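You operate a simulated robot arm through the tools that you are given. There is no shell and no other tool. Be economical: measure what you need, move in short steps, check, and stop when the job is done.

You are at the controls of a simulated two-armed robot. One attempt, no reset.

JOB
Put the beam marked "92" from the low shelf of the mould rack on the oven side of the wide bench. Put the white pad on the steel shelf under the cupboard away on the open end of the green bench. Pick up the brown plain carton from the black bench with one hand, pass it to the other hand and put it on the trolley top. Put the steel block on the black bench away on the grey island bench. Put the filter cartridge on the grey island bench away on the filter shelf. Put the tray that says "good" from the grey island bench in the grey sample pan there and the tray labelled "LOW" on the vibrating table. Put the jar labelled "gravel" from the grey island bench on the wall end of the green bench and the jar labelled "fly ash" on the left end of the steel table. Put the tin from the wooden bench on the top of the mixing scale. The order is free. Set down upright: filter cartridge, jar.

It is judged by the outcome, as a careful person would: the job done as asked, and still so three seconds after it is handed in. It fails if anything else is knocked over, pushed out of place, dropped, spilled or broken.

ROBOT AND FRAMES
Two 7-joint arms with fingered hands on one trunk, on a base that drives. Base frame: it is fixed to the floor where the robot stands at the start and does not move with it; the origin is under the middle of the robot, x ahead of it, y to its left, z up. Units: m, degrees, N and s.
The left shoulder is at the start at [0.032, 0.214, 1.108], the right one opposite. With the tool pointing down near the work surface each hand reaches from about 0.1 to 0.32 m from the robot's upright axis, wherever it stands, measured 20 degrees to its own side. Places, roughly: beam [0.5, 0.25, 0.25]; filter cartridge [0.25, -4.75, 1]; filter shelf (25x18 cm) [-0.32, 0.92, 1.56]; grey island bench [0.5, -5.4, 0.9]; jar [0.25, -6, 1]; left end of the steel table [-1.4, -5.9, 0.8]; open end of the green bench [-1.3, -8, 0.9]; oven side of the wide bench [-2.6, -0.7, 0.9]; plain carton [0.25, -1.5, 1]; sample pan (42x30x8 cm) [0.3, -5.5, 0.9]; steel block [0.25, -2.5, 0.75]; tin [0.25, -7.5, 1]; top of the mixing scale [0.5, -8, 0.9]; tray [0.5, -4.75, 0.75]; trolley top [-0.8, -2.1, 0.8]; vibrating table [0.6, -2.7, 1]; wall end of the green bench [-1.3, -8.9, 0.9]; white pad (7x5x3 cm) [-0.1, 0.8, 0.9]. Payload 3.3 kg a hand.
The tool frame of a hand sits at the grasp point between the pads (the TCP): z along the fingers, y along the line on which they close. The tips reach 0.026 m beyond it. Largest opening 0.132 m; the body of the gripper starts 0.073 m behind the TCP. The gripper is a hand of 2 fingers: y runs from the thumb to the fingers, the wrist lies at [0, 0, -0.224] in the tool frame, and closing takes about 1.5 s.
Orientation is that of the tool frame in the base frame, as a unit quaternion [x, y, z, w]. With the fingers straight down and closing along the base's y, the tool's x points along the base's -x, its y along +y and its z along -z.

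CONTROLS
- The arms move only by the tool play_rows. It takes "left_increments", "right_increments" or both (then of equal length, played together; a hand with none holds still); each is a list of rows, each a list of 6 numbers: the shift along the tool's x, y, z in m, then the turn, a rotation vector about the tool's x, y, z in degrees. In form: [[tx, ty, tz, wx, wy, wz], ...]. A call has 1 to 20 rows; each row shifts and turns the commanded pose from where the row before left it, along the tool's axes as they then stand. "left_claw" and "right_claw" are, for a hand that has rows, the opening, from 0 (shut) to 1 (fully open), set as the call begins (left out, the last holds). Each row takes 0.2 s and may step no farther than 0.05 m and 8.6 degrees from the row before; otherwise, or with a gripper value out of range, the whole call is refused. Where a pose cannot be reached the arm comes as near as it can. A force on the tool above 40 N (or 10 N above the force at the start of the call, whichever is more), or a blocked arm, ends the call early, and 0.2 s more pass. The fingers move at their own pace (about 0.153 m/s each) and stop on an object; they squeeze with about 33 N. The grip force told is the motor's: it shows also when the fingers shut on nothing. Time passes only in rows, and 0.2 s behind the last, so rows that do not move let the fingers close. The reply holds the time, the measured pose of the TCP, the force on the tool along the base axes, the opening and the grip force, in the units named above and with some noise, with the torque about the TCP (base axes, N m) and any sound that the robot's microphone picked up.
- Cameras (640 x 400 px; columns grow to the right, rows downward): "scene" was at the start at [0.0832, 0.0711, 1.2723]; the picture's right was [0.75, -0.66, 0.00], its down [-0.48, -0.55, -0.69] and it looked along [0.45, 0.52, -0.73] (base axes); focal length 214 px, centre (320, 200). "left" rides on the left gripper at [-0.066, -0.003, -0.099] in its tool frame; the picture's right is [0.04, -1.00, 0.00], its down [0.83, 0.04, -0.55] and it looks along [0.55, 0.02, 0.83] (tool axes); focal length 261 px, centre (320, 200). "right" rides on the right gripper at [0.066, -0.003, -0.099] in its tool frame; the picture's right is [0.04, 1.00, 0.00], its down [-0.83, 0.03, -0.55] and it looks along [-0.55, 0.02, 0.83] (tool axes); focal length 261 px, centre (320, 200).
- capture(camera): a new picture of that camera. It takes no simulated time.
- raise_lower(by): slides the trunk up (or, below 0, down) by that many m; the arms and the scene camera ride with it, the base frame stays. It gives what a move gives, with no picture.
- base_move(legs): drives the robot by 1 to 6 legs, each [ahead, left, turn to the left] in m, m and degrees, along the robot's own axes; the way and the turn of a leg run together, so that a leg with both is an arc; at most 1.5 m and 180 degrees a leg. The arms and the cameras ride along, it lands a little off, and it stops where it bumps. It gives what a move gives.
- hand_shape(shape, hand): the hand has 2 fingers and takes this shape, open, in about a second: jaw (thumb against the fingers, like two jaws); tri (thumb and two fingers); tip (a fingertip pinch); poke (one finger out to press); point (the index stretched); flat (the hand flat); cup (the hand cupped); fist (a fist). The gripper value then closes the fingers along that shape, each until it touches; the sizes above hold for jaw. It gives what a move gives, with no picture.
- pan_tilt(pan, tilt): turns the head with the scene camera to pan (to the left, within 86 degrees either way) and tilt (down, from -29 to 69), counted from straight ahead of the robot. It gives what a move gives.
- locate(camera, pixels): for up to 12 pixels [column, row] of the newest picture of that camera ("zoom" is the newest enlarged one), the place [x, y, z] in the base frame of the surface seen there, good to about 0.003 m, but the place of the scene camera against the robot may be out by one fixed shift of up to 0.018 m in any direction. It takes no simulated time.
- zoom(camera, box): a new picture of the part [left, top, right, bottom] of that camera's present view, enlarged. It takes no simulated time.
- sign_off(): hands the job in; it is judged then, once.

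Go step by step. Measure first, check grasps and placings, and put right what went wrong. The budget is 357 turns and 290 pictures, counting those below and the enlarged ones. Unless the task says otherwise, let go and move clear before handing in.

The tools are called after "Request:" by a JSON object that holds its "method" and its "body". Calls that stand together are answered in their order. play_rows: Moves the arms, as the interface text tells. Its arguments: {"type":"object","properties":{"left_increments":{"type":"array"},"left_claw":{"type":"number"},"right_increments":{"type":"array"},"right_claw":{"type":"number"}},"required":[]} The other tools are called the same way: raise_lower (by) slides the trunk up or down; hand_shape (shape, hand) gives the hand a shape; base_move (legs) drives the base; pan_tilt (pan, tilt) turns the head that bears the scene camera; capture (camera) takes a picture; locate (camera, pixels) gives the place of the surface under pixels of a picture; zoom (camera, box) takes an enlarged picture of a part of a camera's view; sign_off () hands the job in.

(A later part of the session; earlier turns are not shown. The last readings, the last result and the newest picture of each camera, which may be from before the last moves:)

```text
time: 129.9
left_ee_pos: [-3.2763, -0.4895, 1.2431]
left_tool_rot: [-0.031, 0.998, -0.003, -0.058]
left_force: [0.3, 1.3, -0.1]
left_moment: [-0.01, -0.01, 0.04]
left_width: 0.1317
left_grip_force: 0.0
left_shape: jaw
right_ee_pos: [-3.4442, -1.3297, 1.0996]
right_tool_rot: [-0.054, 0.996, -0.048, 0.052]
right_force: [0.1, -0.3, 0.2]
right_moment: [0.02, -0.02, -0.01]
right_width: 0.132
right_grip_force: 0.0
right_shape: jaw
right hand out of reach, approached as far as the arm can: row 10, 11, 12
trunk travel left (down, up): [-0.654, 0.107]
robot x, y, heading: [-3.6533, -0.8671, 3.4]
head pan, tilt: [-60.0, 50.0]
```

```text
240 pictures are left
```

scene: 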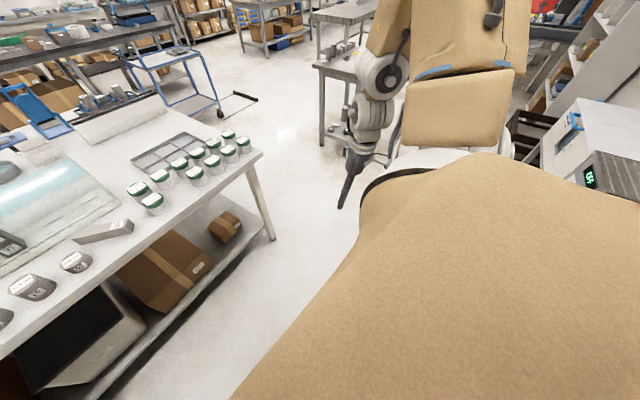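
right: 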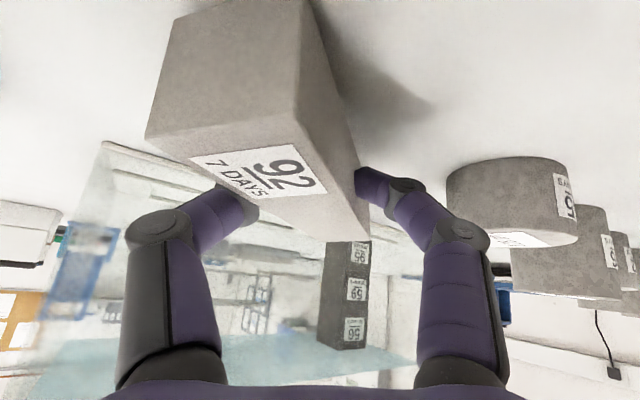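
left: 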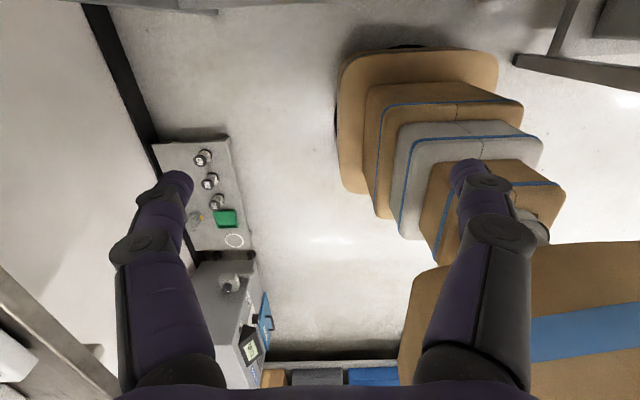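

The elbow is up again. I bring the hand in to a home pose like the left one.

Request:
{"method": "play_rows", "body": {"right_increments": [[-0.02, 0.03, 0, 0, 0, 0], [-0.02, 0.03, 0, 1.5, 1.5, 0], [-0.02, 0.03, 0, 1.5, 1.5, 0], [-0.02, 0.03, 0, 1.5, 1.5, 0], [0, 0.02, 0, 1, 1.5, 0]]}}

Request:
{"method": "base_move", "body": {"legs": [[0, 0, -90], [1.05, 0, 0], [0, 0, 90], [1.45, 0, 0], [0.5, 0, 0], [0, 0, 45]]}}

Request:
{"method": "pan_tilt", "body": {"pan": 0, "tilt": 35}}

Request:
{"method": "capture", "body": {"camera": "scene"}}

```text
time: 131.1
left_ee_pos: [-3.2741, -0.4899, 1.2422]
left_tool_rot: [-0.029, 0.998, -0.003, -0.058]
left_force: [-0.3, -0.7, 0.4]
left_moment: [0.0, 0.03, -0.03]
left_width: 0.1319
left_grip_force: 0.0
left_shape: jaw
right_ee_pos: [-3.3657, -1.1912, 1.084]
right_tool_rot: [-0.047, 0.994, -0.101, 0.003]
right_force: [-1.0, -0.5, -0.5]
right_moment: [-0.01, 0.03, -0.02]
right_width: 0.132
right_grip_force: 0.0
right_shape: jaw
right hand out of reach, approached as far as the arm can: row 1, 2
trunk travel left (down, up): [-0.654, 0.107]
robot x, y, heading: [-3.6515, -0.8681, 3.2]
head pan, tilt: [-60.0, 50.0]
```

```text
time: 155.7
left_ee_pos: [-1.637, -1.2588, 1.2433]
left_tool_rot: [-0.418, 0.907, -0.025, -0.053]
left_force: [0.0, -0.4, 0.0]
left_moment: [-0.04, 0.03, -0.03]
left_width: 0.1319
left_grip_force: 0.1
left_shape: jaw
right_ee_pos: [-1.1969, -1.8076, 1.0856]
right_tool_rot: [-0.433, 0.896, -0.091, 0.042]
right_force: [-0.4, -0.1, -0.8]
right_moment: [0.02, 0.01, -0.01]
right_width: 0.132
right_grip_force: 0.1
right_shape: jaw
trunk travel left (down, up): [-0.654, 0.107]
robot x, y, heading: [-1.6274, -1.7914, 49.6]
head pan, tilt: [-60.0, 50.0]
```

```text
time: 157.0
left_ee_pos: [-1.6367, -1.2584, 1.2424]
left_tool_rot: [-0.418, 0.907, -0.026, -0.052]
left_force: [0.1, -0.3, -0.2]
left_moment: [0.02, -0.01, 0.03]
left_width: 0.1322
left_grip_force: 0.1
left_shape: jaw
right_ee_pos: [-1.1963, -1.8081, 1.0842]
right_tool_rot: [-0.433, 0.896, -0.091, 0.042]
right_force: [-0.3, -0.4, 0.3]
right_moment: [0.0, 0.01, -0.02]
right_width: 0.1322
right_grip_force: 0.1
right_shape: jaw
trunk travel left (down, up): [-0.654, 0.107]
robot x, y, heading: [-1.6282, -1.7925, 49.5]
head pan, tilt: [0.0, 35.0]
```

```text
239 pictures are left
```

scene: 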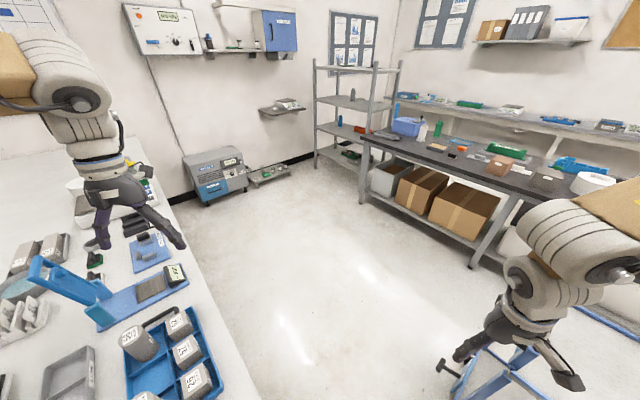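

I see the wall shelf, pressure box and the small upper shelf ahead. I measure them for parking.

Request:
{"method": "locate", "body": {"camera": "scene", "pixels": [[245, 180], [205, 200], [250, 185], [290, 172], [235, 48], [205, 52], [255, 50], [285, 105], [370, 160], [320, 165], [478, 270], [120, 250]]}}

Request:
{"method": "zoom", "body": {"camera": "scene", "box": [110, 0, 310, 120]}}

Request:
{"method": "base_move", "body": {"legs": [[0, -0.18, 0], [1.35, 0, 0], [0, 0, 40.5]]}}

```text
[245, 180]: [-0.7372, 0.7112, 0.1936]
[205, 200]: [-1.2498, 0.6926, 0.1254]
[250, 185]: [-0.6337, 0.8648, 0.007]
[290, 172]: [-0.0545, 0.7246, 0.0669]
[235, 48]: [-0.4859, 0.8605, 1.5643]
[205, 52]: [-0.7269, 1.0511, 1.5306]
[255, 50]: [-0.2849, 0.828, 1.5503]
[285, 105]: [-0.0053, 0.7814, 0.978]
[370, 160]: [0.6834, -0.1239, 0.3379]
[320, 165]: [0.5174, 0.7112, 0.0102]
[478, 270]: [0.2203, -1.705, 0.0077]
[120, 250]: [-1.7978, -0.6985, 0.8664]
```

```text
3.20 times, centred on (210, 60) of scene
```

zoom: 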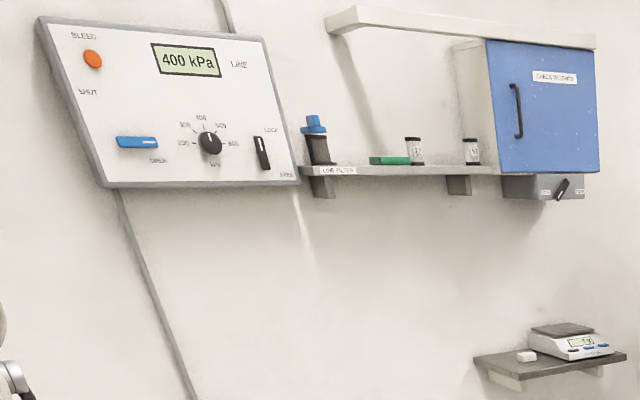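

```text
time: 166.9
left_ee_pos: [-0.9286, -0.4565, 1.2417]
left_tool_rot: [-0.702, 0.71, -0.041, -0.041]
left_force: [0.4, 0.5, 0.4]
left_moment: [-0.05, 0.03, 0.02]
left_width: 0.132
left_grip_force: 0.1
left_shape: jaw
right_ee_pos: [-0.2383, -0.5953, 1.085]
right_tool_rot: [0.713, -0.694, 0.071, -0.071]
right_force: [0.5, -0.2, 0.5]
right_moment: [-0.03, 0.02, 0.0]
right_width: 0.1321
right_grip_force: 0.0
right_shape: jaw
trunk travel left (down, up): [-0.654, 0.107]
robot x, y, heading: [-0.5826, -0.8633, 89.2]
head pan, tilt: [0.0, 35.0]
```

I drive up to the wall shelf for a right-hand pick of the pad.

Request:
{"method": "base_move", "body": {"legs": [[1.13, -0.24, 0]]}}

Request:
{"method": "pan_tilt", "body": {"pan": -15, "tilt": 45}}

Request:
{"method": "capture", "body": {"camera": "scene"}}

Request:
{"method": "capture", "body": {"camera": "right"}}

```text
time: 172.9
left_ee_pos: [-0.6798, 0.6813, 1.2417]
left_tool_rot: [-0.704, 0.708, -0.043, -0.04]
left_force: [-0.4, -0.5, -0.5]
left_moment: [0.02, -0.03, -0.04]
left_width: 0.1319
left_grip_force: 0.0
left_shape: jaw
right_ee_pos: [0.0126, 0.545, 1.0844]
right_tool_rot: [0.715, -0.692, 0.071, -0.071]
right_force: [0.0, 0.4, -0.8]
right_moment: [0.01, -0.01, 0.01]
right_width: 0.1321
right_grip_force: 0.1
right_shape: jaw
trunk travel left (down, up): [-0.654, 0.107]
robot x, y, heading: [-0.325, 0.2801, 89.7]
head pan, tilt: [0.0, 35.0]
```

```text
time: 173.7
left_ee_pos: [-0.6799, 0.6816, 1.2422]
left_tool_rot: [-0.704, 0.708, -0.041, -0.04]
left_force: [-0.2, -0.2, -0.3]
left_moment: [-0.01, 0.01, -0.02]
left_width: 0.1323
left_grip_force: 0.1
left_shape: jaw
right_ee_pos: [0.0118, 0.5455, 1.0848]
right_tool_rot: [0.715, -0.692, 0.07, -0.071]
right_force: [0.2, 0.2, -0.3]
right_moment: [0.01, 0.01, 0.0]
right_width: 0.132
right_grip_force: 0.1
right_shape: jaw
trunk travel left (down, up): [-0.654, 0.107]
robot x, y, heading: [-0.329, 0.2797, 89.6]
head pan, tilt: [-15.0, 45.0]
```

```text
237 pictures are left
```

scene: 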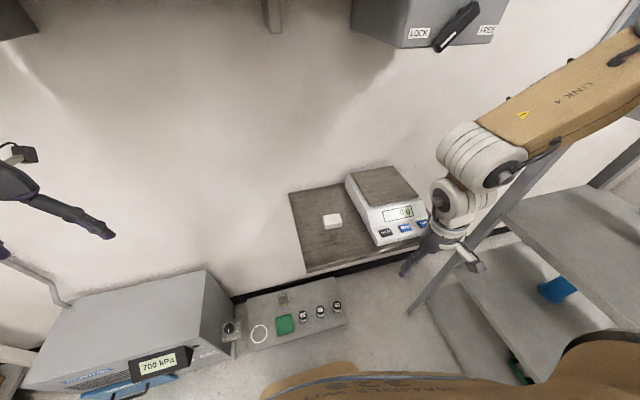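

```text
236 pictures are left
```

right: 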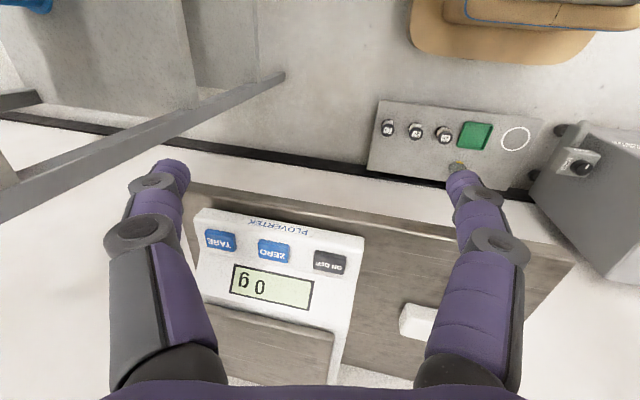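

The pad shows at (332,221) in the scene view and (418,322) in the hand view. I measure it with both.

Request:
{"method": "locate", "body": {"camera": "scene", "pixels": [[332, 219], [323, 216], [339, 214], [342, 224], [326, 227], [310, 240], [300, 268], [293, 196], [372, 245], [350, 180]]}}

Request:
{"method": "locate", "body": {"camera": "right", "pixels": [[402, 306], [436, 308], [418, 318], [402, 335], [400, 360], [365, 245], [330, 370], [570, 250]]}}

Request:
{"method": "zoom", "body": {"camera": "scene", "box": [280, 160, 440, 280]}}

```text
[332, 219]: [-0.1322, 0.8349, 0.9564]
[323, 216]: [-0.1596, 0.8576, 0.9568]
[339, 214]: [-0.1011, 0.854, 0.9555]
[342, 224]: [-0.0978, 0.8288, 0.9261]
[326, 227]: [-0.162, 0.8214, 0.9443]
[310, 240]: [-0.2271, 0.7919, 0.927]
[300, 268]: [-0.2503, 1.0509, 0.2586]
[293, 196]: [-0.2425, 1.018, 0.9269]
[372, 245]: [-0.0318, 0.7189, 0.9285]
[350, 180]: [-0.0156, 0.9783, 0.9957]
```

```text
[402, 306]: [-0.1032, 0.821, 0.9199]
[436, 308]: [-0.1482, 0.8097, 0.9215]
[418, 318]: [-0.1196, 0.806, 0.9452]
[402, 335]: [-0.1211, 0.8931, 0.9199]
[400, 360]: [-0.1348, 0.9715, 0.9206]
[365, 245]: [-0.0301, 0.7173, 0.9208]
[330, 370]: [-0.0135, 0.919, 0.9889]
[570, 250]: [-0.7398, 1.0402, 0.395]
```

```text
3.33 times, centred on (360, 220) of scene
```

zoom: 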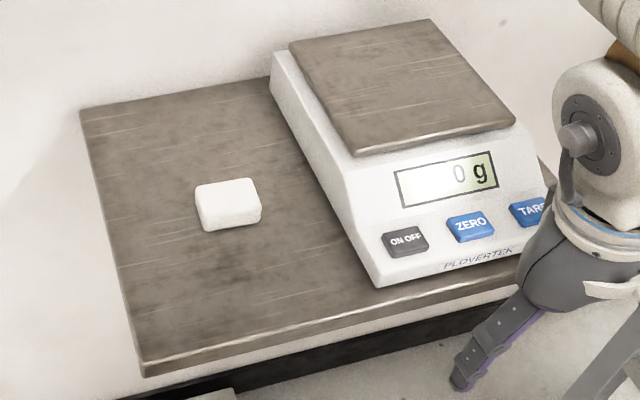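

Pad spans x -0.162…-0.098, y 0.82…0.865, top ≈0.95 (hand camera). I move 10 cm closer, level the right tool, pitch it 30° forward and shift it in line with the pad, still in front of the shelf.

Request:
{"method": "base_move", "body": {"legs": [[0.1, 0, 0]]}}

Request:
{"method": "play_rows", "body": {"right_increments": [[0, 0.02, -0.01, -5.7, 0, 0], [0, 0.03, 0, -5.7, 0, 0], [0, 0.03, 0, 0, -7.5, 0], [0, 0.03, 0, 0, -7.5, 0], [0, 0.03, 0, 0, -7.5, 0], [0, 0, 0, 0, -7.5, 0]], "right_claw": 0.8}}

Request:
{"method": "capture", "body": {"camera": "scene"}}

```text
time: 175.0
left_ee_pos: [-0.6806, 0.7701, 1.2442]
left_tool_rot: [-0.703, 0.709, -0.04, -0.039]
left_force: [-0.3, -1.1, 0.6]
left_moment: [0.01, -0.01, 0.01]
left_width: 0.1319
left_grip_force: 0.1
left_shape: jaw
right_ee_pos: [0.0103, 0.6379, 1.0867]
right_tool_rot: [0.715, -0.692, 0.069, -0.073]
right_force: [-0.2, 0.8, -0.2]
right_moment: [-0.04, -0.05, -0.02]
right_width: 0.132
right_grip_force: 0.0
right_shape: jaw
trunk travel left (down, up): [-0.654, 0.107]
robot x, y, heading: [-0.3298, 0.379, 89.6]
head pan, tilt: [-15.0, 45.0]
stopped in leg 1: the robot was blocked; the commanded pose is now the measured one
```

```text
time: 176.4
left_ee_pos: [-0.6794, 0.7706, 1.2455]
left_tool_rot: [-0.704, 0.708, -0.04, -0.039]
left_force: [0.0, 0.3, 0.6]
left_moment: [0.01, -0.02, -0.01]
left_width: 0.1321
left_grip_force: 0.1
left_shape: jaw
right_ee_pos: [-0.088, 0.7431, 1.1407]
right_tool_rot: [0.694, -0.671, -0.187, -0.183]
right_force: [-0.8, -0.1, -0.6]
right_moment: [-0.01, 0.01, 0.01]
right_width: 0.1057
right_grip_force: 0.1
right_shape: jaw
right hand out of reach, approached as far as the arm can: row 3, 4, 5, 6
trunk travel left (down, up): [-0.654, 0.107]
robot x, y, heading: [-0.3278, 0.3792, 90.1]
head pan, tilt: [-15.0, 45.0]
```

```text
234 pictures are left
```

scene: 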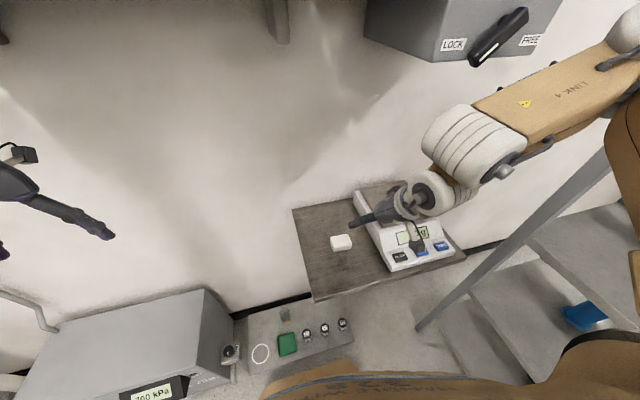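

The base stopped with a light bump at the end, so I back off 2 cm. The right tool is tilted 30° at (-0.088,0.743,1.14); I bring it above the pad.

Request:
{"method": "base_move", "body": {"legs": [[-0.02, 0, 0]]}}

Request:
{"method": "play_rows", "body": {"right_increments": [[-0.0133, 0.0105, 0.0365, 0, 0, 0], [-0.0133, 0.0105, 0.0365, 0, 0, 0], [-0.0133, 0.0105, 0.0365, 0, 0, 0], [-0.0133, 0.0105, 0.0365, 0, 0, 0]]}}

Request:
{"method": "capture", "body": {"camera": "right"}}

```text
time: 177.2
left_ee_pos: [-0.6792, 0.7603, 1.2409]
left_tool_rot: [-0.704, 0.708, -0.043, -0.043]
left_force: [-0.4, 0.2, -0.1]
left_moment: [-0.04, 0.0, -0.02]
left_width: 0.1318
left_grip_force: 0.0
left_shape: jaw
right_ee_pos: [-0.0869, 0.7305, 1.138]
right_tool_rot: [0.694, -0.673, -0.183, -0.18]
right_force: [-0.1, 0.1, 0.6]
right_moment: [-0.03, 0.01, -0.03]
right_width: 0.1061
right_grip_force: 0.1
right_shape: jaw
trunk travel left (down, up): [-0.654, 0.107]
robot x, y, heading: [-0.3268, 0.3611, 89.7]
head pan, tilt: [-15.0, 45.0]
```

```text
time: 178.2
left_ee_pos: [-0.6796, 0.7593, 1.2424]
left_tool_rot: [-0.703, 0.708, -0.042, -0.042]
left_force: [-0.6, -0.9, 0.3]
left_moment: [-0.02, -0.02, 0.0]
left_width: 0.132
left_grip_force: 0.0
left_shape: jaw
right_ee_pos: [-0.0589, 0.828, 1.0835]
right_tool_rot: [0.695, -0.671, -0.185, -0.178]
right_force: [-0.1, 0.8, -0.5]
right_moment: [0.01, 0.01, 0.0]
right_width: 0.1057
right_grip_force: 0.1
right_shape: jaw
right hand out of reach, approached as far as the arm can: row 1, 2, 3, 4
trunk travel left (down, up): [-0.654, 0.107]
robot x, y, heading: [-0.3293, 0.3578, 89.7]
head pan, tilt: [-15.0, 45.0]
```

```text
233 pictures are left
```

right: 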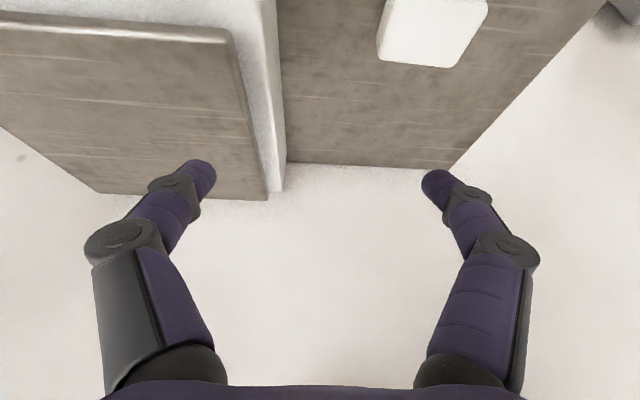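

The arm pose can't go further inward, so I use the base and trunk instead: strafe 7 cm left, 1.2 cm forward, and lower part way.

Request:
{"method": "base_move", "body": {"legs": [[0.012, 0.071, 0]]}}

Request:
{"method": "raise_lower", "body": {"by": -0.08}}

Request:
{"method": "capture", "body": {"camera": "right"}}

Request:
{"method": "capture", "body": {"camera": "scene"}}

```text
time: 179.2
left_ee_pos: [-0.75, 0.7685, 1.2422]
left_tool_rot: [-0.704, 0.708, -0.042, -0.041]
left_force: [0.1, -0.6, 0.6]
left_moment: [-0.02, 0.02, 0.0]
left_width: 0.1319
left_grip_force: 0.1
left_shape: jaw
right_ee_pos: [-0.1316, 0.8373, 1.0852]
right_tool_rot: [0.694, -0.672, -0.185, -0.179]
right_force: [0.0, -0.1, -0.2]
right_moment: [0.01, 0.01, 0.01]
right_width: 0.1058
right_grip_force: 0.1
right_shape: jaw
trunk travel left (down, up): [-0.654, 0.107]
robot x, y, heading: [-0.3994, 0.3674, 89.7]
head pan, tilt: [-15.0, 45.0]
```

```text
time: 180.3
left_ee_pos: [-0.7492, 0.7704, 1.1629]
left_tool_rot: [-0.703, 0.708, -0.042, -0.042]
left_force: [1.7, 0.9, 0.4]
left_moment: [-0.02, 0.03, -0.01]
left_width: 0.132
left_grip_force: 0.0
left_shape: jaw
right_ee_pos: [-0.1311, 0.8392, 1.005]
right_tool_rot: [0.695, -0.672, -0.185, -0.179]
right_force: [-0.5, -0.2, -0.5]
right_moment: [0.02, 0.02, -0.02]
right_width: 0.106
right_grip_force: 0.0
right_shape: jaw
trunk travel left (down, up): [-0.574, 0.187]
robot x, y, heading: [-0.4002, 0.3703, 89.5]
head pan, tilt: [-15.0, 45.0]
```

```text
232 pictures are left
```

right: 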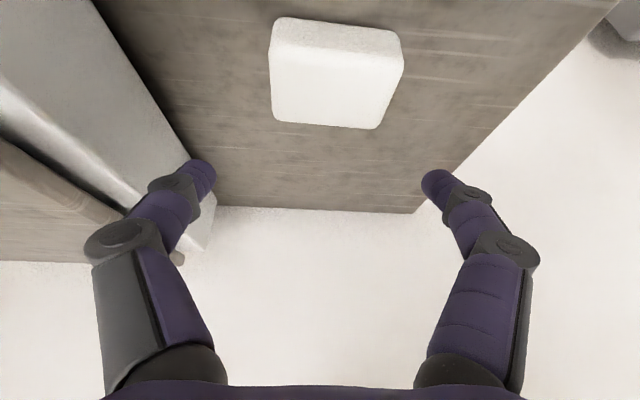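

```text
231 pictures are left
```

scene: 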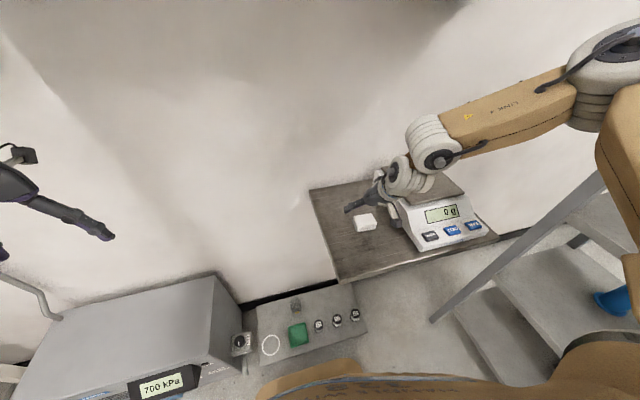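

I measure the pad precisely with the hand camera now.

Request:
{"method": "locate", "body": {"camera": "right", "pixels": [[275, 30], [400, 35], [270, 115], [375, 125], [335, 85], [403, 70], [150, 130], [340, 180]]}}

```text
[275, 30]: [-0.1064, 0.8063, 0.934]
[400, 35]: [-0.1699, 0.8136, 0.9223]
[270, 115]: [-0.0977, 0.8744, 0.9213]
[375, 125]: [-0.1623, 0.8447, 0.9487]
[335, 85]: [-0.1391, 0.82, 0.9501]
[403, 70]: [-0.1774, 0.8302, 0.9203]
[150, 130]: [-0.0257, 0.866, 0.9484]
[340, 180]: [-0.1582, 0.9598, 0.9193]
```

Pad centre is (-0.136, 0.826), top 0.95. I trim the base by -12 mm ahead and 5 mm left, lower to z 0.952 and close.

Request:
{"method": "base_move", "body": {"legs": [[-0.012, 0.005, 0]]}}

Request:
{"method": "raise_lower", "body": {"by": -0.054}}

Request:
{"method": "play_rows", "body": {"right_increments": [[0, 0, 0, 0, 0, 0], [0, 0, 0, 0, 0, 0], [0, 0, 0, 0, 0, 0], [0, 0, 0, 0, 0, 0], [0, 0, 0, 0, 0, 0]], "right_claw": 0}}

Request:
{"method": "capture", "body": {"camera": "right"}}

```text
time: 181.1
left_ee_pos: [-0.7537, 0.758, 1.1628]
left_tool_rot: [-0.703, 0.709, -0.043, -0.041]
left_force: [-1.0, -0.5, 0.8]
left_moment: [0.01, -0.01, 0.02]
left_width: 0.1317
left_grip_force: 0.1
left_shape: jaw
right_ee_pos: [-0.1362, 0.8262, 1.0029]
right_tool_rot: [0.694, -0.672, -0.185, -0.179]
right_force: [0.5, 0.0, -0.1]
right_moment: [0.01, 0.01, -0.04]
right_width: 0.1059
right_grip_force: 0.1
right_shape: jaw
trunk travel left (down, up): [-0.574, 0.187]
robot x, y, heading: [-0.405, 0.3556, 89.7]
head pan, tilt: [-15.0, 45.0]
```

```text
time: 182.1
left_ee_pos: [-0.7545, 0.758, 1.1075]
left_tool_rot: [-0.703, 0.709, -0.042, -0.041]
left_force: [0.0, -0.6, 0.1]
left_moment: [0.01, 0.05, 0.0]
left_width: 0.1317
left_grip_force: 0.1
left_shape: jaw
right_ee_pos: [-0.1357, 0.8281, 0.9495]
right_tool_rot: [0.695, -0.671, -0.185, -0.179]
right_force: [-0.1, -1.3, -0.6]
right_moment: [0.02, 0.0, -0.02]
right_width: 0.1059
right_grip_force: 0.0
right_shape: jaw
trunk travel left (down, up): [-0.52, 0.241]
robot x, y, heading: [-0.4043, 0.3581, 89.6]
head pan, tilt: [-15.0, 45.0]
```

```text
time: 183.2
left_ee_pos: [-0.755, 0.7589, 1.1089]
left_tool_rot: [-0.703, 0.709, -0.042, -0.042]
left_force: [0.9, 0.0, -0.6]
left_moment: [0.02, -0.01, 0.0]
left_width: 0.132
left_grip_force: 0.0
left_shape: jaw
right_ee_pos: [-0.1364, 0.8278, 0.9491]
right_tool_rot: [0.694, -0.672, -0.184, -0.179]
right_force: [0.2, 0.0, -0.7]
right_moment: [-0.02, 0.02, 0.01]
right_width: 0.0566
right_grip_force: 33.0
right_shape: jaw
trunk travel left (down, up): [-0.52, 0.241]
robot x, y, heading: [-0.4033, 0.3565, 89.8]
head pan, tilt: [-15.0, 45.0]
```

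```text
230 pictures are left
```

right: 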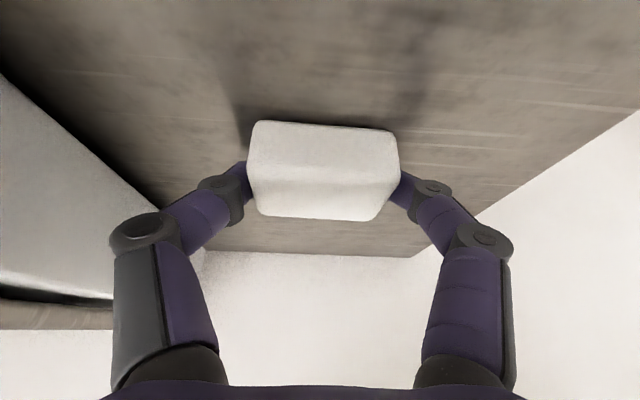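

Pad gripped (width 0.057, 33 N). I lift, back out, and turn toward the south corridor.

Request:
{"method": "raise_lower", "body": {"by": 0.15}}

Request:
{"method": "base_move", "body": {"legs": [[-1.1, 0, 0], [0, 0, 180], [0, 0.2, 0]]}}

Request:
{"method": "pan_tilt", "body": {"pan": 25, "tilt": 35}}

Request:
{"method": "capture", "body": {"camera": "scene"}}

```text
time: 185.0
left_ee_pos: [-0.7548, 0.7579, 1.2573]
left_tool_rot: [-0.704, 0.708, -0.042, -0.042]
left_force: [0.1, -0.1, 0.4]
left_moment: [0.03, -0.01, 0.01]
left_width: 0.1321
left_grip_force: 0.1
left_shape: jaw
right_ee_pos: [-0.1359, 0.8275, 1.0987]
right_tool_rot: [0.695, -0.672, -0.185, -0.178]
right_force: [-0.4, 0.2, -0.2]
right_moment: [-0.03, -0.01, 0.0]
right_width: 0.0567
right_grip_force: 33.4
right_shape: jaw
trunk travel left (down, up): [-0.67, 0.091]
robot x, y, heading: [-0.4031, 0.362, 89.9]
head pan, tilt: [-15.0, 45.0]
```

```text
time: 199.2
left_ee_pos: [0.1421, -1.1373, 1.2585]
left_tool_rot: [0.708, 0.704, 0.042, -0.042]
left_force: [-0.3, 0.9, -0.4]
left_moment: [-0.01, 0.06, 0.03]
left_width: 0.1318
left_grip_force: 0.0
left_shape: jaw
right_ee_pos: [-0.4757, -1.2085, 1.0993]
right_tool_rot: [0.671, 0.695, -0.179, 0.185]
right_force: [-0.4, -0.7, -0.5]
right_moment: [0.0, 0.01, 0.0]
right_width: 0.0561
right_grip_force: 32.8
right_shape: jaw
trunk travel left (down, up): [-0.67, 0.091]
robot x, y, heading: [-0.2099, -0.7437, -90.0]
head pan, tilt: [-15.0, 45.0]
```

```text
time: 200.3
left_ee_pos: [0.1419, -1.1365, 1.2574]
left_tool_rot: [0.707, 0.704, 0.042, -0.043]
left_force: [0.5, 0.2, -0.3]
left_moment: [0.01, -0.01, 0.01]
left_width: 0.1317
left_grip_force: 0.1
left_shape: jaw
right_ee_pos: [-0.477, -1.2078, 1.0997]
right_tool_rot: [0.671, 0.696, -0.178, 0.185]
right_force: [0.4, 0.6, -0.5]
right_moment: [-0.01, -0.02, -0.05]
right_width: 0.0562
right_grip_force: 33.4
right_shape: jaw
trunk travel left (down, up): [-0.67, 0.091]
robot x, y, heading: [-0.2088, -0.7405, -89.9]
head pan, tilt: [25.0, 35.0]
```

```text
229 pictures are left
```

scene: 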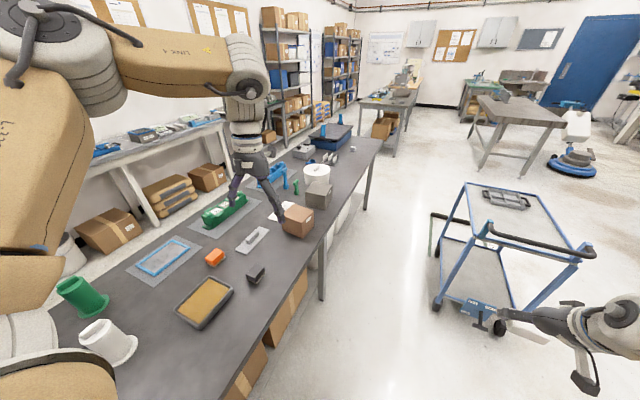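

I see the brown carton (298,220), a grey cube (318,192), the blue vibrating table (330,140) and the trolley. I zoom and locate.

Request:
{"method": "zoom", "body": {"camera": "scene", "box": [230, 110, 390, 240]}}

Request:
{"method": "locate", "body": {"camera": "scene", "pixels": [[298, 215], [318, 190], [314, 175], [335, 158], [355, 150], [330, 140], [305, 155], [298, 235], [325, 180], [300, 280], [380, 145], [370, 155]]}}

```text
3.08 times, centred on (310, 175) of scene
```

zoom: 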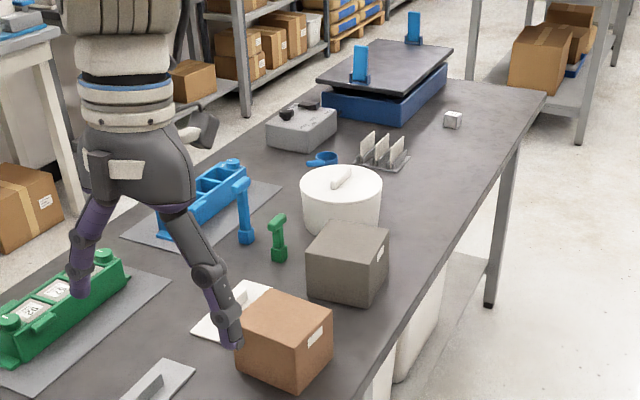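

```text
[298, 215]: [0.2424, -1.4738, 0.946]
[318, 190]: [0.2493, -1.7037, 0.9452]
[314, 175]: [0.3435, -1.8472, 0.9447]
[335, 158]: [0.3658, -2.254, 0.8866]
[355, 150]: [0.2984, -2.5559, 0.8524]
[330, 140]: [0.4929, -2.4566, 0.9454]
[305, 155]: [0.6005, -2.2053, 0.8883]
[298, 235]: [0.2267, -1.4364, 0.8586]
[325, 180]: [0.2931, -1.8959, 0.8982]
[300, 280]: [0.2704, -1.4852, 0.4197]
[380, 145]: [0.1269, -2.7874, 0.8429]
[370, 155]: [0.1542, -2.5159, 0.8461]
```

The small steel cube at (355,150) is at about (0.298,-2.556), bench top ≈0.845. I drive down the corridor and face it with the left hand.

Request:
{"method": "base_move", "body": {"legs": [[1.05, 0.01, 0], [1.04, 0.01, 0], [0, 0, 90]]}}

Request:
{"method": "pan_tilt", "body": {"pan": 20, "tilt": 45}}

Request:
{"method": "capture", "body": {"camera": "scene"}}

```text
time: 214.5
left_ee_pos: [0.1642, -2.485, 1.2575]
left_tool_rot: [0.001, 0.998, 0.0, -0.06]
left_force: [-0.5, 0.2, -0.1]
left_moment: [0.02, 0.0, -0.02]
left_width: 0.1316
left_grip_force: 0.1
left_shape: jaw
right_ee_pos: [0.2363, -3.1027, 1.0988]
right_tool_rot: [-0.018, 0.966, 0.006, 0.257]
right_force: [-0.2, 0.0, 0.1]
right_moment: [-0.03, 0.0, -0.01]
right_width: 0.0559
right_grip_force: 32.9
right_shape: jaw
trunk travel left (down, up): [-0.67, 0.091]
robot x, y, heading: [-0.2381, -2.8359, 0.1]
head pan, tilt: [25.0, 35.0]
```

```text
time: 215.3
left_ee_pos: [0.1639, -2.4848, 1.2577]
left_tool_rot: [0.0, 0.998, -0.001, -0.059]
left_force: [-0.8, 0.2, -0.3]
left_moment: [0.01, 0.02, -0.01]
left_width: 0.1321
left_grip_force: 0.0
left_shape: jaw
right_ee_pos: [0.2358, -3.1037, 1.0998]
right_tool_rot: [-0.019, 0.966, 0.006, 0.257]
right_force: [-0.3, 0.8, -0.2]
right_moment: [-0.02, 0.01, -0.03]
right_width: 0.0563
right_grip_force: 33.5
right_shape: jaw
trunk travel left (down, up): [-0.67, 0.091]
robot x, y, heading: [-0.2397, -2.8383, -0.1]
head pan, tilt: [20.0, 45.0]
```

```text
227 pictures are left
```

scene: 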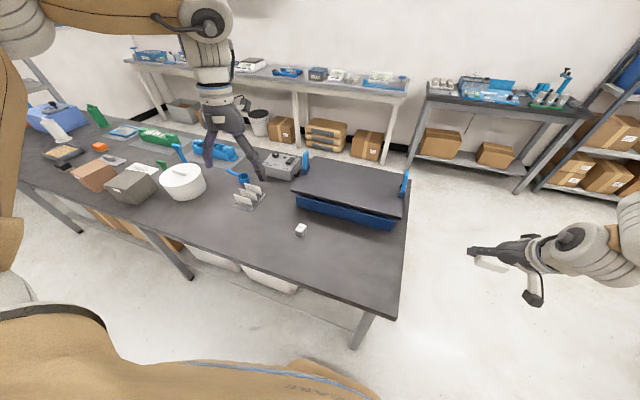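

I locate the block at (301,229) and the bench edge.

Request:
{"method": "locate", "body": {"camera": "scene", "pixels": [[301, 227], [296, 230], [306, 230], [301, 236], [300, 285], [240, 240], [300, 210], [260, 205], [340, 200], [365, 345], [350, 180]]}}

Request:
{"method": "zoom", "body": {"camera": "scene", "box": [220, 160, 420, 260]}}

Request:
{"method": "play_rows", "body": {"left_increments": [[0, 0, 0, 0, -7.4, 0], [0, 0, 0, 0, -7.4, 0], [0, 0, 0, 0, -7.4, 0], [0, 0, 0, 0, -7.4, 0], [0, 0, 0, 0, -7.4, 0]], "left_claw": 0.65}}

```text
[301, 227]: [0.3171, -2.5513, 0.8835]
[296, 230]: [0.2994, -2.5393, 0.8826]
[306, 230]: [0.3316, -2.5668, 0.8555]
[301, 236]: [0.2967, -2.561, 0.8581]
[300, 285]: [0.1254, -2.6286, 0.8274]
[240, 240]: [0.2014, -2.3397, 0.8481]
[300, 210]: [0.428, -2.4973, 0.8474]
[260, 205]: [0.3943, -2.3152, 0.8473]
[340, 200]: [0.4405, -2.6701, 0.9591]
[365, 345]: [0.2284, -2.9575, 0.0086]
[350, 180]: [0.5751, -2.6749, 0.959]
```

```text
3.20 times, centred on (320, 210) of scene
```

zoom: 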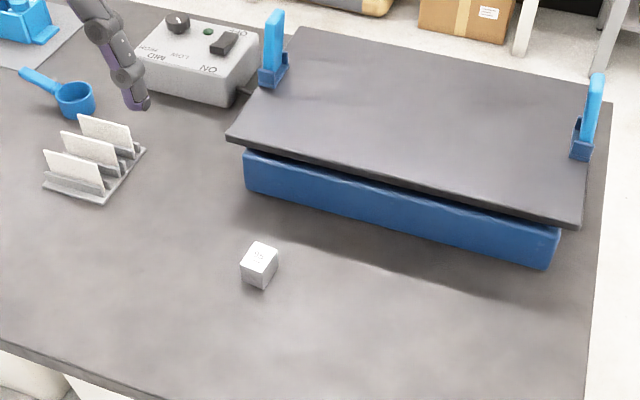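

```text
time: 216.5
left_ee_pos: [0.163, -2.483, 1.2579]
left_tool_rot: [0.0, 0.965, -0.001, 0.261]
left_force: [0.2, -0.3, -0.1]
left_moment: [0.03, -0.02, -0.01]
left_width: 0.0864
left_grip_force: 0.1
left_shape: jaw
right_ee_pos: [0.2365, -3.1022, 1.1005]
right_tool_rot: [-0.019, 0.966, 0.005, 0.257]
right_force: [0.6, -0.4, -0.5]
right_moment: [0.02, -0.01, 0.01]
right_width: 0.056
right_grip_force: 33.0
right_shape: jaw
trunk travel left (down, up): [-0.67, 0.091]
robot x, y, heading: [-0.2299, -2.8371, 0.2]
head pan, tilt: [20.0, 45.0]
```

Block centre ≈(0.313,-2.554), top ≈0.878. I align the base, lower the trunk and extend the left hand over it.

Request:
{"method": "base_move", "body": {"legs": [[0.085, -0.071, 0]]}}

Request:
{"method": "raise_lower", "body": {"by": -0.28}}

Request:
{"method": "play_rows", "body": {"left_increments": [[-0.026, 0, 0.015, 0, 0, 0], [-0.026, 0, 0.015, 0, 0, 0]]}}

Request:
{"method": "capture", "body": {"camera": "left"}}

```text
time: 217.7
left_ee_pos: [0.251, -2.5558, 1.2582]
left_tool_rot: [0.0, 0.966, 0.0, 0.26]
left_force: [0.7, -0.1, 0.5]
left_moment: [0.0, 0.0, 0.02]
left_width: 0.0861
left_grip_force: 0.1
left_shape: jaw
right_ee_pos: [0.3244, -3.174, 1.0996]
right_tool_rot: [-0.019, 0.966, 0.006, 0.257]
right_force: [0.8, -0.1, -0.6]
right_moment: [0.02, 0.02, -0.03]
right_width: 0.0561
right_grip_force: 32.8
right_shape: jaw
trunk travel left (down, up): [-0.67, 0.091]
robot x, y, heading: [-0.1448, -2.9104, 0.2]
head pan, tilt: [20.0, 45.0]
```

```text
time: 220.5
left_ee_pos: [0.2504, -2.5548, 0.9783]
left_tool_rot: [0.001, 0.965, -0.002, 0.261]
left_force: [1.6, 0.2, -0.6]
left_moment: [-0.01, -0.01, 0.01]
left_width: 0.0861
left_grip_force: 0.0
left_shape: jaw
right_ee_pos: [0.3227, -3.1739, 0.8199]
right_tool_rot: [-0.019, 0.966, 0.006, 0.258]
right_force: [0.0, 0.4, -0.8]
right_moment: [-0.01, 0.01, -0.01]
right_width: 0.0561
right_grip_force: 33.3
right_shape: jaw
trunk travel left (down, up): [-0.39, 0.371]
robot x, y, heading: [-0.1507, -2.9091, -0.1]
head pan, tilt: [20.0, 45.0]
```

```text
time: 221.1
left_ee_pos: [0.311, -2.554, 0.9777]
left_tool_rot: [0.001, 0.966, -0.001, 0.26]
left_force: [0.4, 0.1, 0.9]
left_moment: [-0.01, -0.02, -0.01]
left_width: 0.0863
left_grip_force: 0.1
left_shape: jaw
right_ee_pos: [0.3229, -3.1733, 0.8205]
right_tool_rot: [-0.018, 0.966, 0.006, 0.257]
right_force: [0.1, -0.1, 0.0]
right_moment: [-0.01, -0.03, 0.01]
right_width: 0.0561
right_grip_force: 32.7
right_shape: jaw
trunk travel left (down, up): [-0.39, 0.371]
robot x, y, heading: [-0.1488, -2.9082, -0.1]
head pan, tilt: [20.0, 45.0]
```

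```text
225 pictures are left
```

left: 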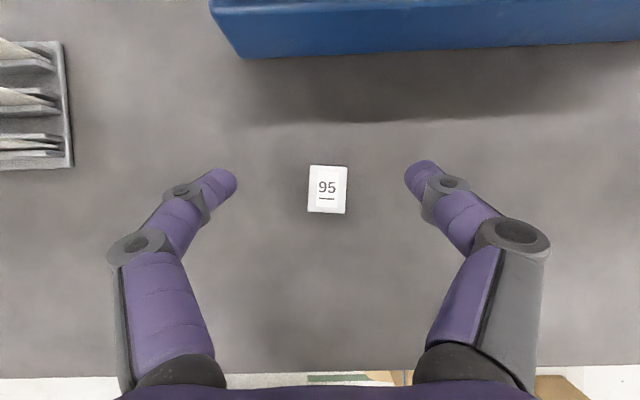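

The left camera sees the block "95" between the fingers. I measure it.

Request:
{"method": "locate", "body": {"camera": "left", "pixels": [[310, 167], [345, 168], [309, 210], [344, 212], [328, 190], [280, 190], [380, 200]]}}

```text
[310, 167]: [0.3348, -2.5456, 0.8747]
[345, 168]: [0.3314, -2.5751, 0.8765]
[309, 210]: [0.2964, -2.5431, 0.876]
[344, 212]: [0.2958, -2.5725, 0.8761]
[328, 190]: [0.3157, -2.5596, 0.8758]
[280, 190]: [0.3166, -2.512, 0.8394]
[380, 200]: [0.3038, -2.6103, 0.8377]
```

Block centre (0.315,-2.5595), 30 mm wide, top 0.876. I go down and close.

Request:
{"method": "play_rows", "body": {"left_increments": [[0.0128, -0.0014, 0.0241, 0, 0, 0], [0.0128, -0.0014, 0.0241, 0, 0, 0], [0.0128, -0.0014, 0.0241, 0, 0, 0], [0.0128, -0.0014, 0.0241, 0, 0, 0], [0, 0, 0, 0, 0, 0]]}}

Request:
{"method": "play_rows", "body": {"left_increments": [[0, 0, 0, 0, 0, 0], [0, 0, 0, 0, 0, 0], [0, 0, 0, 0, 0, 0], [0, 0, 0, 0, 0, 0], [0, 0, 0, 0, 0, 0]], "left_claw": 0}}

Request:
{"method": "capture", "body": {"camera": "left"}}

```text
time: 222.3
left_ee_pos: [0.3156, -2.5587, 0.8682]
left_tool_rot: [0.0, 0.966, -0.001, 0.26]
left_force: [0.0, -0.4, -0.4]
left_moment: [0.0, -0.02, 0.03]
left_width: 0.0865
left_grip_force: 0.0
left_shape: jaw
right_ee_pos: [0.3232, -3.1731, 0.8186]
right_tool_rot: [-0.019, 0.966, 0.005, 0.258]
right_force: [-0.1, -0.2, 0.3]
right_moment: [0.03, -0.01, -0.03]
right_width: 0.056
right_grip_force: 32.7
right_shape: jaw
trunk travel left (down, up): [-0.39, 0.371]
robot x, y, heading: [-0.1465, -2.9113, 0.1]
head pan, tilt: [20.0, 45.0]
```

```text
time: 223.5
left_ee_pos: [0.3155, -2.5585, 0.8689]
left_tool_rot: [0.001, 0.966, -0.001, 0.26]
left_force: [-0.1, -0.2, -1.1]
left_moment: [-0.01, 0.02, 0.03]
left_width: 0.0257
left_grip_force: 32.6
left_shape: jaw
right_ee_pos: [0.3225, -3.1739, 0.8191]
right_tool_rot: [-0.019, 0.966, 0.005, 0.257]
right_force: [0.5, -0.5, -0.7]
right_moment: [0.03, 0.01, 0.02]
right_width: 0.0562
right_grip_force: 33.3
right_shape: jaw
trunk travel left (down, up): [-0.39, 0.371]
robot x, y, heading: [-0.1462, -2.9083, 0.4]
head pan, tilt: [20.0, 45.0]
```

```text
224 pictures are left
```

left: 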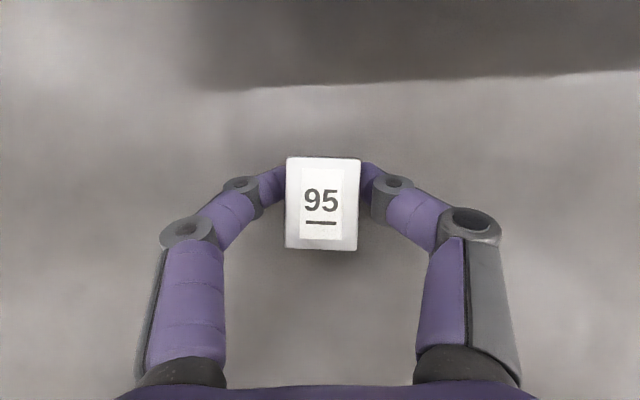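

Block held. I lift, back off, and head south toward the island bench.

Request:
{"method": "raise_lower", "body": {"by": 0.28}}

Request:
{"method": "base_move", "body": {"legs": [[-0.25, 0, 0], [0, 0, -90], [0.9, 0, 0]]}}

Request:
{"method": "pan_tilt", "body": {"pan": 15, "tilt": 30}}

Request:
{"method": "capture", "body": {"camera": "scene"}}

```text
time: 226.3
left_ee_pos: [0.3142, -2.5616, 1.1497]
left_tool_rot: [0.001, 0.966, -0.001, 0.26]
left_force: [-0.1, 0.4, -3.0]
left_moment: [0.0, 0.0, 0.03]
left_width: 0.0255
left_grip_force: 33.1
left_shape: jaw
right_ee_pos: [0.3234, -3.1734, 1.0994]
right_tool_rot: [-0.019, 0.966, 0.005, 0.257]
right_force: [0.1, 0.1, -0.2]
right_moment: [-0.01, 0.02, -0.02]
right_width: 0.056
right_grip_force: 33.2
right_shape: jaw
trunk travel left (down, up): [-0.67, 0.091]
robot x, y, heading: [-0.1485, -2.9068, 0.3]
head pan, tilt: [20.0, 45.0]
```

```text
time: 227.8
left_ee_pos: [0.1532, -2.5599, 1.1512]
left_tool_rot: [0.012, 0.965, -0.003, 0.261]
left_force: [-0.9, 0.0, -2.9]
left_moment: [0.0, -0.06, 0.04]
left_width: 0.0255
left_grip_force: 33.1
left_shape: jaw
right_ee_pos: [0.1495, -3.1723, 1.1022]
right_tool_rot: [-0.007, 0.965, 0.002, 0.26]
right_force: [-0.6, -0.3, 0.2]
right_moment: [-0.04, -0.06, -0.03]
right_width: 0.0559
right_grip_force: 33.4
right_shape: jaw
trunk travel left (down, up): [-0.67, 0.091]
robot x, y, heading: [-0.3156, -2.9, -1.1]
head pan, tilt: [20.0, 45.0]
stopped in leg 1: the robot was blocked; the commanded pose is now the measured one
```

```text
time: 228.6
left_ee_pos: [0.161, -2.5608, 1.1483]
left_tool_rot: [0.012, 0.966, -0.003, 0.259]
left_force: [0.8, -1.0, -3.4]
left_moment: [0.01, 0.03, 0.0]
left_width: 0.0252
left_grip_force: 33.2
left_shape: jaw
right_ee_pos: [0.1584, -3.1737, 1.0983]
right_tool_rot: [-0.008, 0.966, 0.003, 0.257]
right_force: [0.7, 0.0, -0.8]
right_moment: [0.01, 0.02, 0.0]
right_width: 0.0562
right_grip_force: 33.4
right_shape: jaw
trunk travel left (down, up): [-0.67, 0.091]
robot x, y, heading: [-0.3077, -2.901, -1.0]
head pan, tilt: [15.0, 30.0]
```

```text
223 pictures are left
```

scene: 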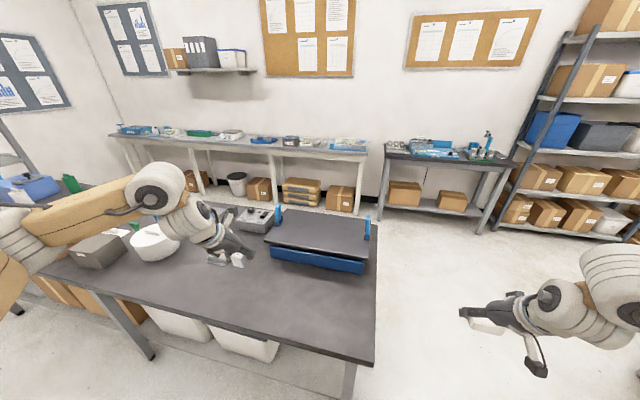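

The base was blocked when backing (x -0.31); something is behind me, perhaps the trolley's handle. I move forward a bit, turn, and look.

Request:
{"method": "base_move", "body": {"legs": [[0.1, 0, 0], [0, -0.35, 0], [0, 0, -70]]}}

Request:
{"method": "pan_tilt", "body": {"pan": -80, "tilt": 40}}

Request:
{"method": "capture", "body": {"camera": "scene"}}

```text
time: 234.6
left_ee_pos: [0.2667, -3.5654, 1.1483]
left_tool_rot: [0.558, 0.789, -0.15, 0.211]
left_force: [0.3, -0.6, -2.9]
left_moment: [0.01, -0.03, 0.02]
left_width: 0.0252
left_grip_force: 32.8
left_shape: jaw
right_ee_pos: [-0.3073, -3.7792, 1.0992]
right_tool_rot: [0.542, 0.8, -0.145, 0.213]
right_force: [0.1, 1.0, 0.0]
right_moment: [0.0, -0.01, -0.02]
right_width: 0.056
right_grip_force: 33.4
right_shape: jaw
trunk travel left (down, up): [-0.67, 0.091]
robot x, y, heading: [-0.2152, -3.2489, -70.1]
head pan, tilt: [15.0, 30.0]
```

```text
time: 236.3
left_ee_pos: [0.2656, -3.566, 1.1476]
left_tool_rot: [0.558, 0.789, -0.15, 0.211]
left_force: [-0.8, 0.5, -4.3]
left_moment: [0.01, -0.04, -0.02]
left_width: 0.0252
left_grip_force: 33.2
left_shape: jaw
right_ee_pos: [-0.3084, -3.7792, 1.1]
right_tool_rot: [0.542, 0.8, -0.144, 0.212]
right_force: [0.6, 0.2, 0.4]
right_moment: [-0.04, 0.01, 0.01]
right_width: 0.0557
right_grip_force: 33.2
right_shape: jaw
trunk travel left (down, up): [-0.67, 0.091]
robot x, y, heading: [-0.2168, -3.2463, -70.4]
head pan, tilt: [-80.0, 40.0]
```

```text
222 pictures are left
```

scene: 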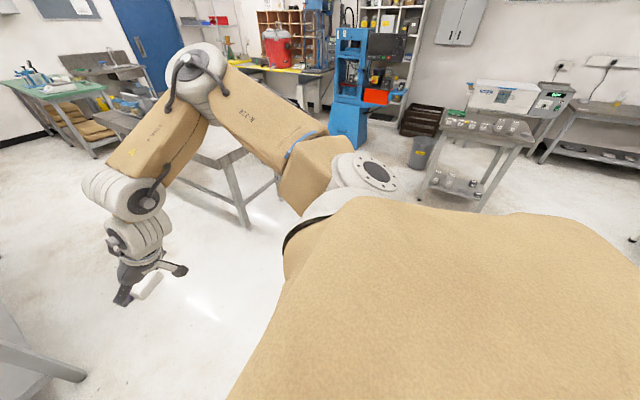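

I turn further to see the trolley's state.

Request:
{"method": "base_move", "body": {"legs": [[0, 0, -75]]}}

Request:
{"method": "capture", "body": {"camera": "scene"}}

```text
time: 239.8
left_ee_pos: [-0.3872, -3.7989, 1.1483]
left_tool_rot: [0.92, 0.295, -0.247, 0.078]
left_force: [-0.5, 0.4, -3.1]
left_moment: [-0.01, 0.01, 0.01]
left_width: 0.0252
left_grip_force: 32.6
left_shape: jaw
right_ee_pos: [-0.7541, -3.3074, 1.0979]
right_tool_rot: [0.914, 0.313, -0.244, 0.083]
right_force: [1.0, -0.6, -1.0]
right_moment: [-0.01, 0.02, -0.01]
right_width: 0.0556
right_grip_force: 33.3
right_shape: jaw
trunk travel left (down, up): [-0.67, 0.091]
robot x, y, heading: [-0.2154, -3.2479, -144.0]
head pan, tilt: [-80.0, 40.0]
```

```text
221 pictures are left
```

scene: 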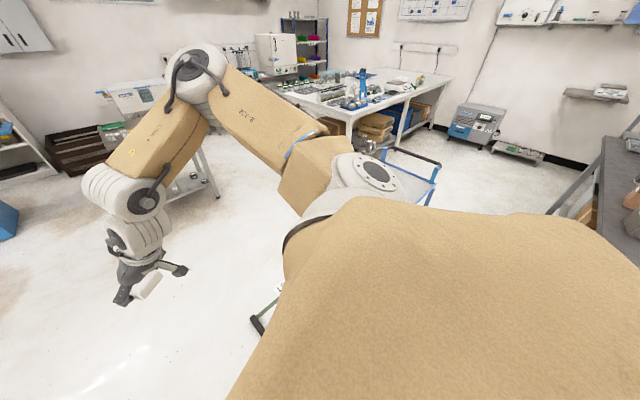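

The trolley's floor drawbar is at (265,320). I locate it and the trolley frame.

Request:
{"method": "locate", "body": {"camera": "scene", "pixels": [[262, 325], [275, 303], [255, 318], [438, 165], [385, 152], [430, 195], [416, 180]]}}

Request:
{"method": "zoom", "body": {"camera": "scene", "box": [230, 130, 450, 350]}}

```text
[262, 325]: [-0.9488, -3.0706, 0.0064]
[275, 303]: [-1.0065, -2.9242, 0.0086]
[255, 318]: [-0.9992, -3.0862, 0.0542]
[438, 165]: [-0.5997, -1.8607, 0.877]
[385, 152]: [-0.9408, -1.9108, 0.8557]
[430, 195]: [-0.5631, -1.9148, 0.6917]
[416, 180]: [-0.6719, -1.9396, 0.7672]
```

```text
1.82 times, centred on (340, 240) of scene
```

zoom: 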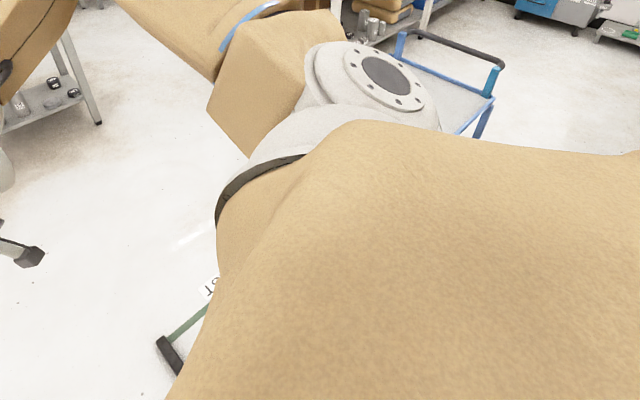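

There is some floor item there (black end, green strip). I turn to face it properly to see whether I displaced anything.

Request:
{"method": "base_move", "body": {"legs": [[0, 0, -70]]}}

Request:
{"method": "pan_tilt", "body": {"pan": 0, "tilt": 40}}

Request:
{"method": "capture", "body": {"camera": "scene"}}

```text
time: 243.2
left_ee_pos: [-0.7922, -3.2938, 1.1464]
left_tool_rot: [0.927, -0.272, -0.249, -0.074]
left_force: [0.4, 0.8, -3.3]
left_moment: [0.02, -0.01, 0.02]
left_width: 0.0251
left_grip_force: 32.9
left_shape: jaw
right_ee_pos: [-0.4714, -2.7716, 1.0999]
right_tool_rot: [0.932, -0.253, -0.25, -0.067]
right_force: [0.4, -0.5, -1.7]
right_moment: [-0.01, 0.0, -0.02]
right_width: 0.0559
right_grip_force: 33.1
right_shape: jaw
trunk travel left (down, up): [-0.67, 0.091]
robot x, y, heading: [-0.2152, -3.2442, 147.8]
head pan, tilt: [-80.0, 40.0]
```

```text
time: 244.8
left_ee_pos: [-0.7921, -3.2935, 1.1478]
left_tool_rot: [0.927, -0.271, -0.248, -0.073]
left_force: [-1.2, -0.2, -3.5]
left_moment: [-0.03, -0.03, -0.03]
left_width: 0.0248
left_grip_force: 32.7
left_shape: jaw
right_ee_pos: [-0.4713, -2.7714, 1.1006]
right_tool_rot: [0.932, -0.254, -0.248, -0.068]
right_force: [0.5, 0.7, -1.1]
right_moment: [-0.04, 0.0, 0.02]
right_width: 0.0557
right_grip_force: 33.1
right_shape: jaw
trunk travel left (down, up): [-0.67, 0.091]
robot x, y, heading: [-0.2149, -3.248, 148.2]
head pan, tilt: [0.0, 40.0]
```

```text
219 pictures are left
```

scene: 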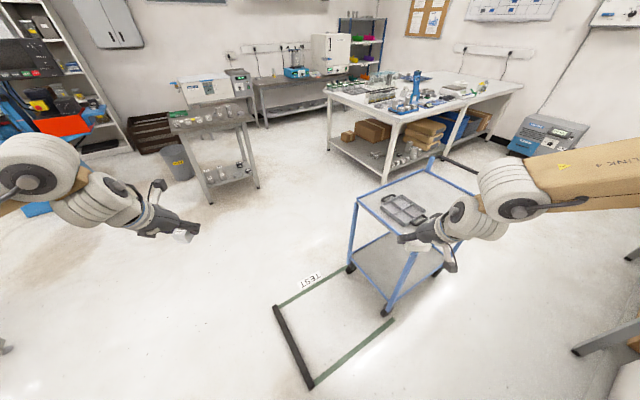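

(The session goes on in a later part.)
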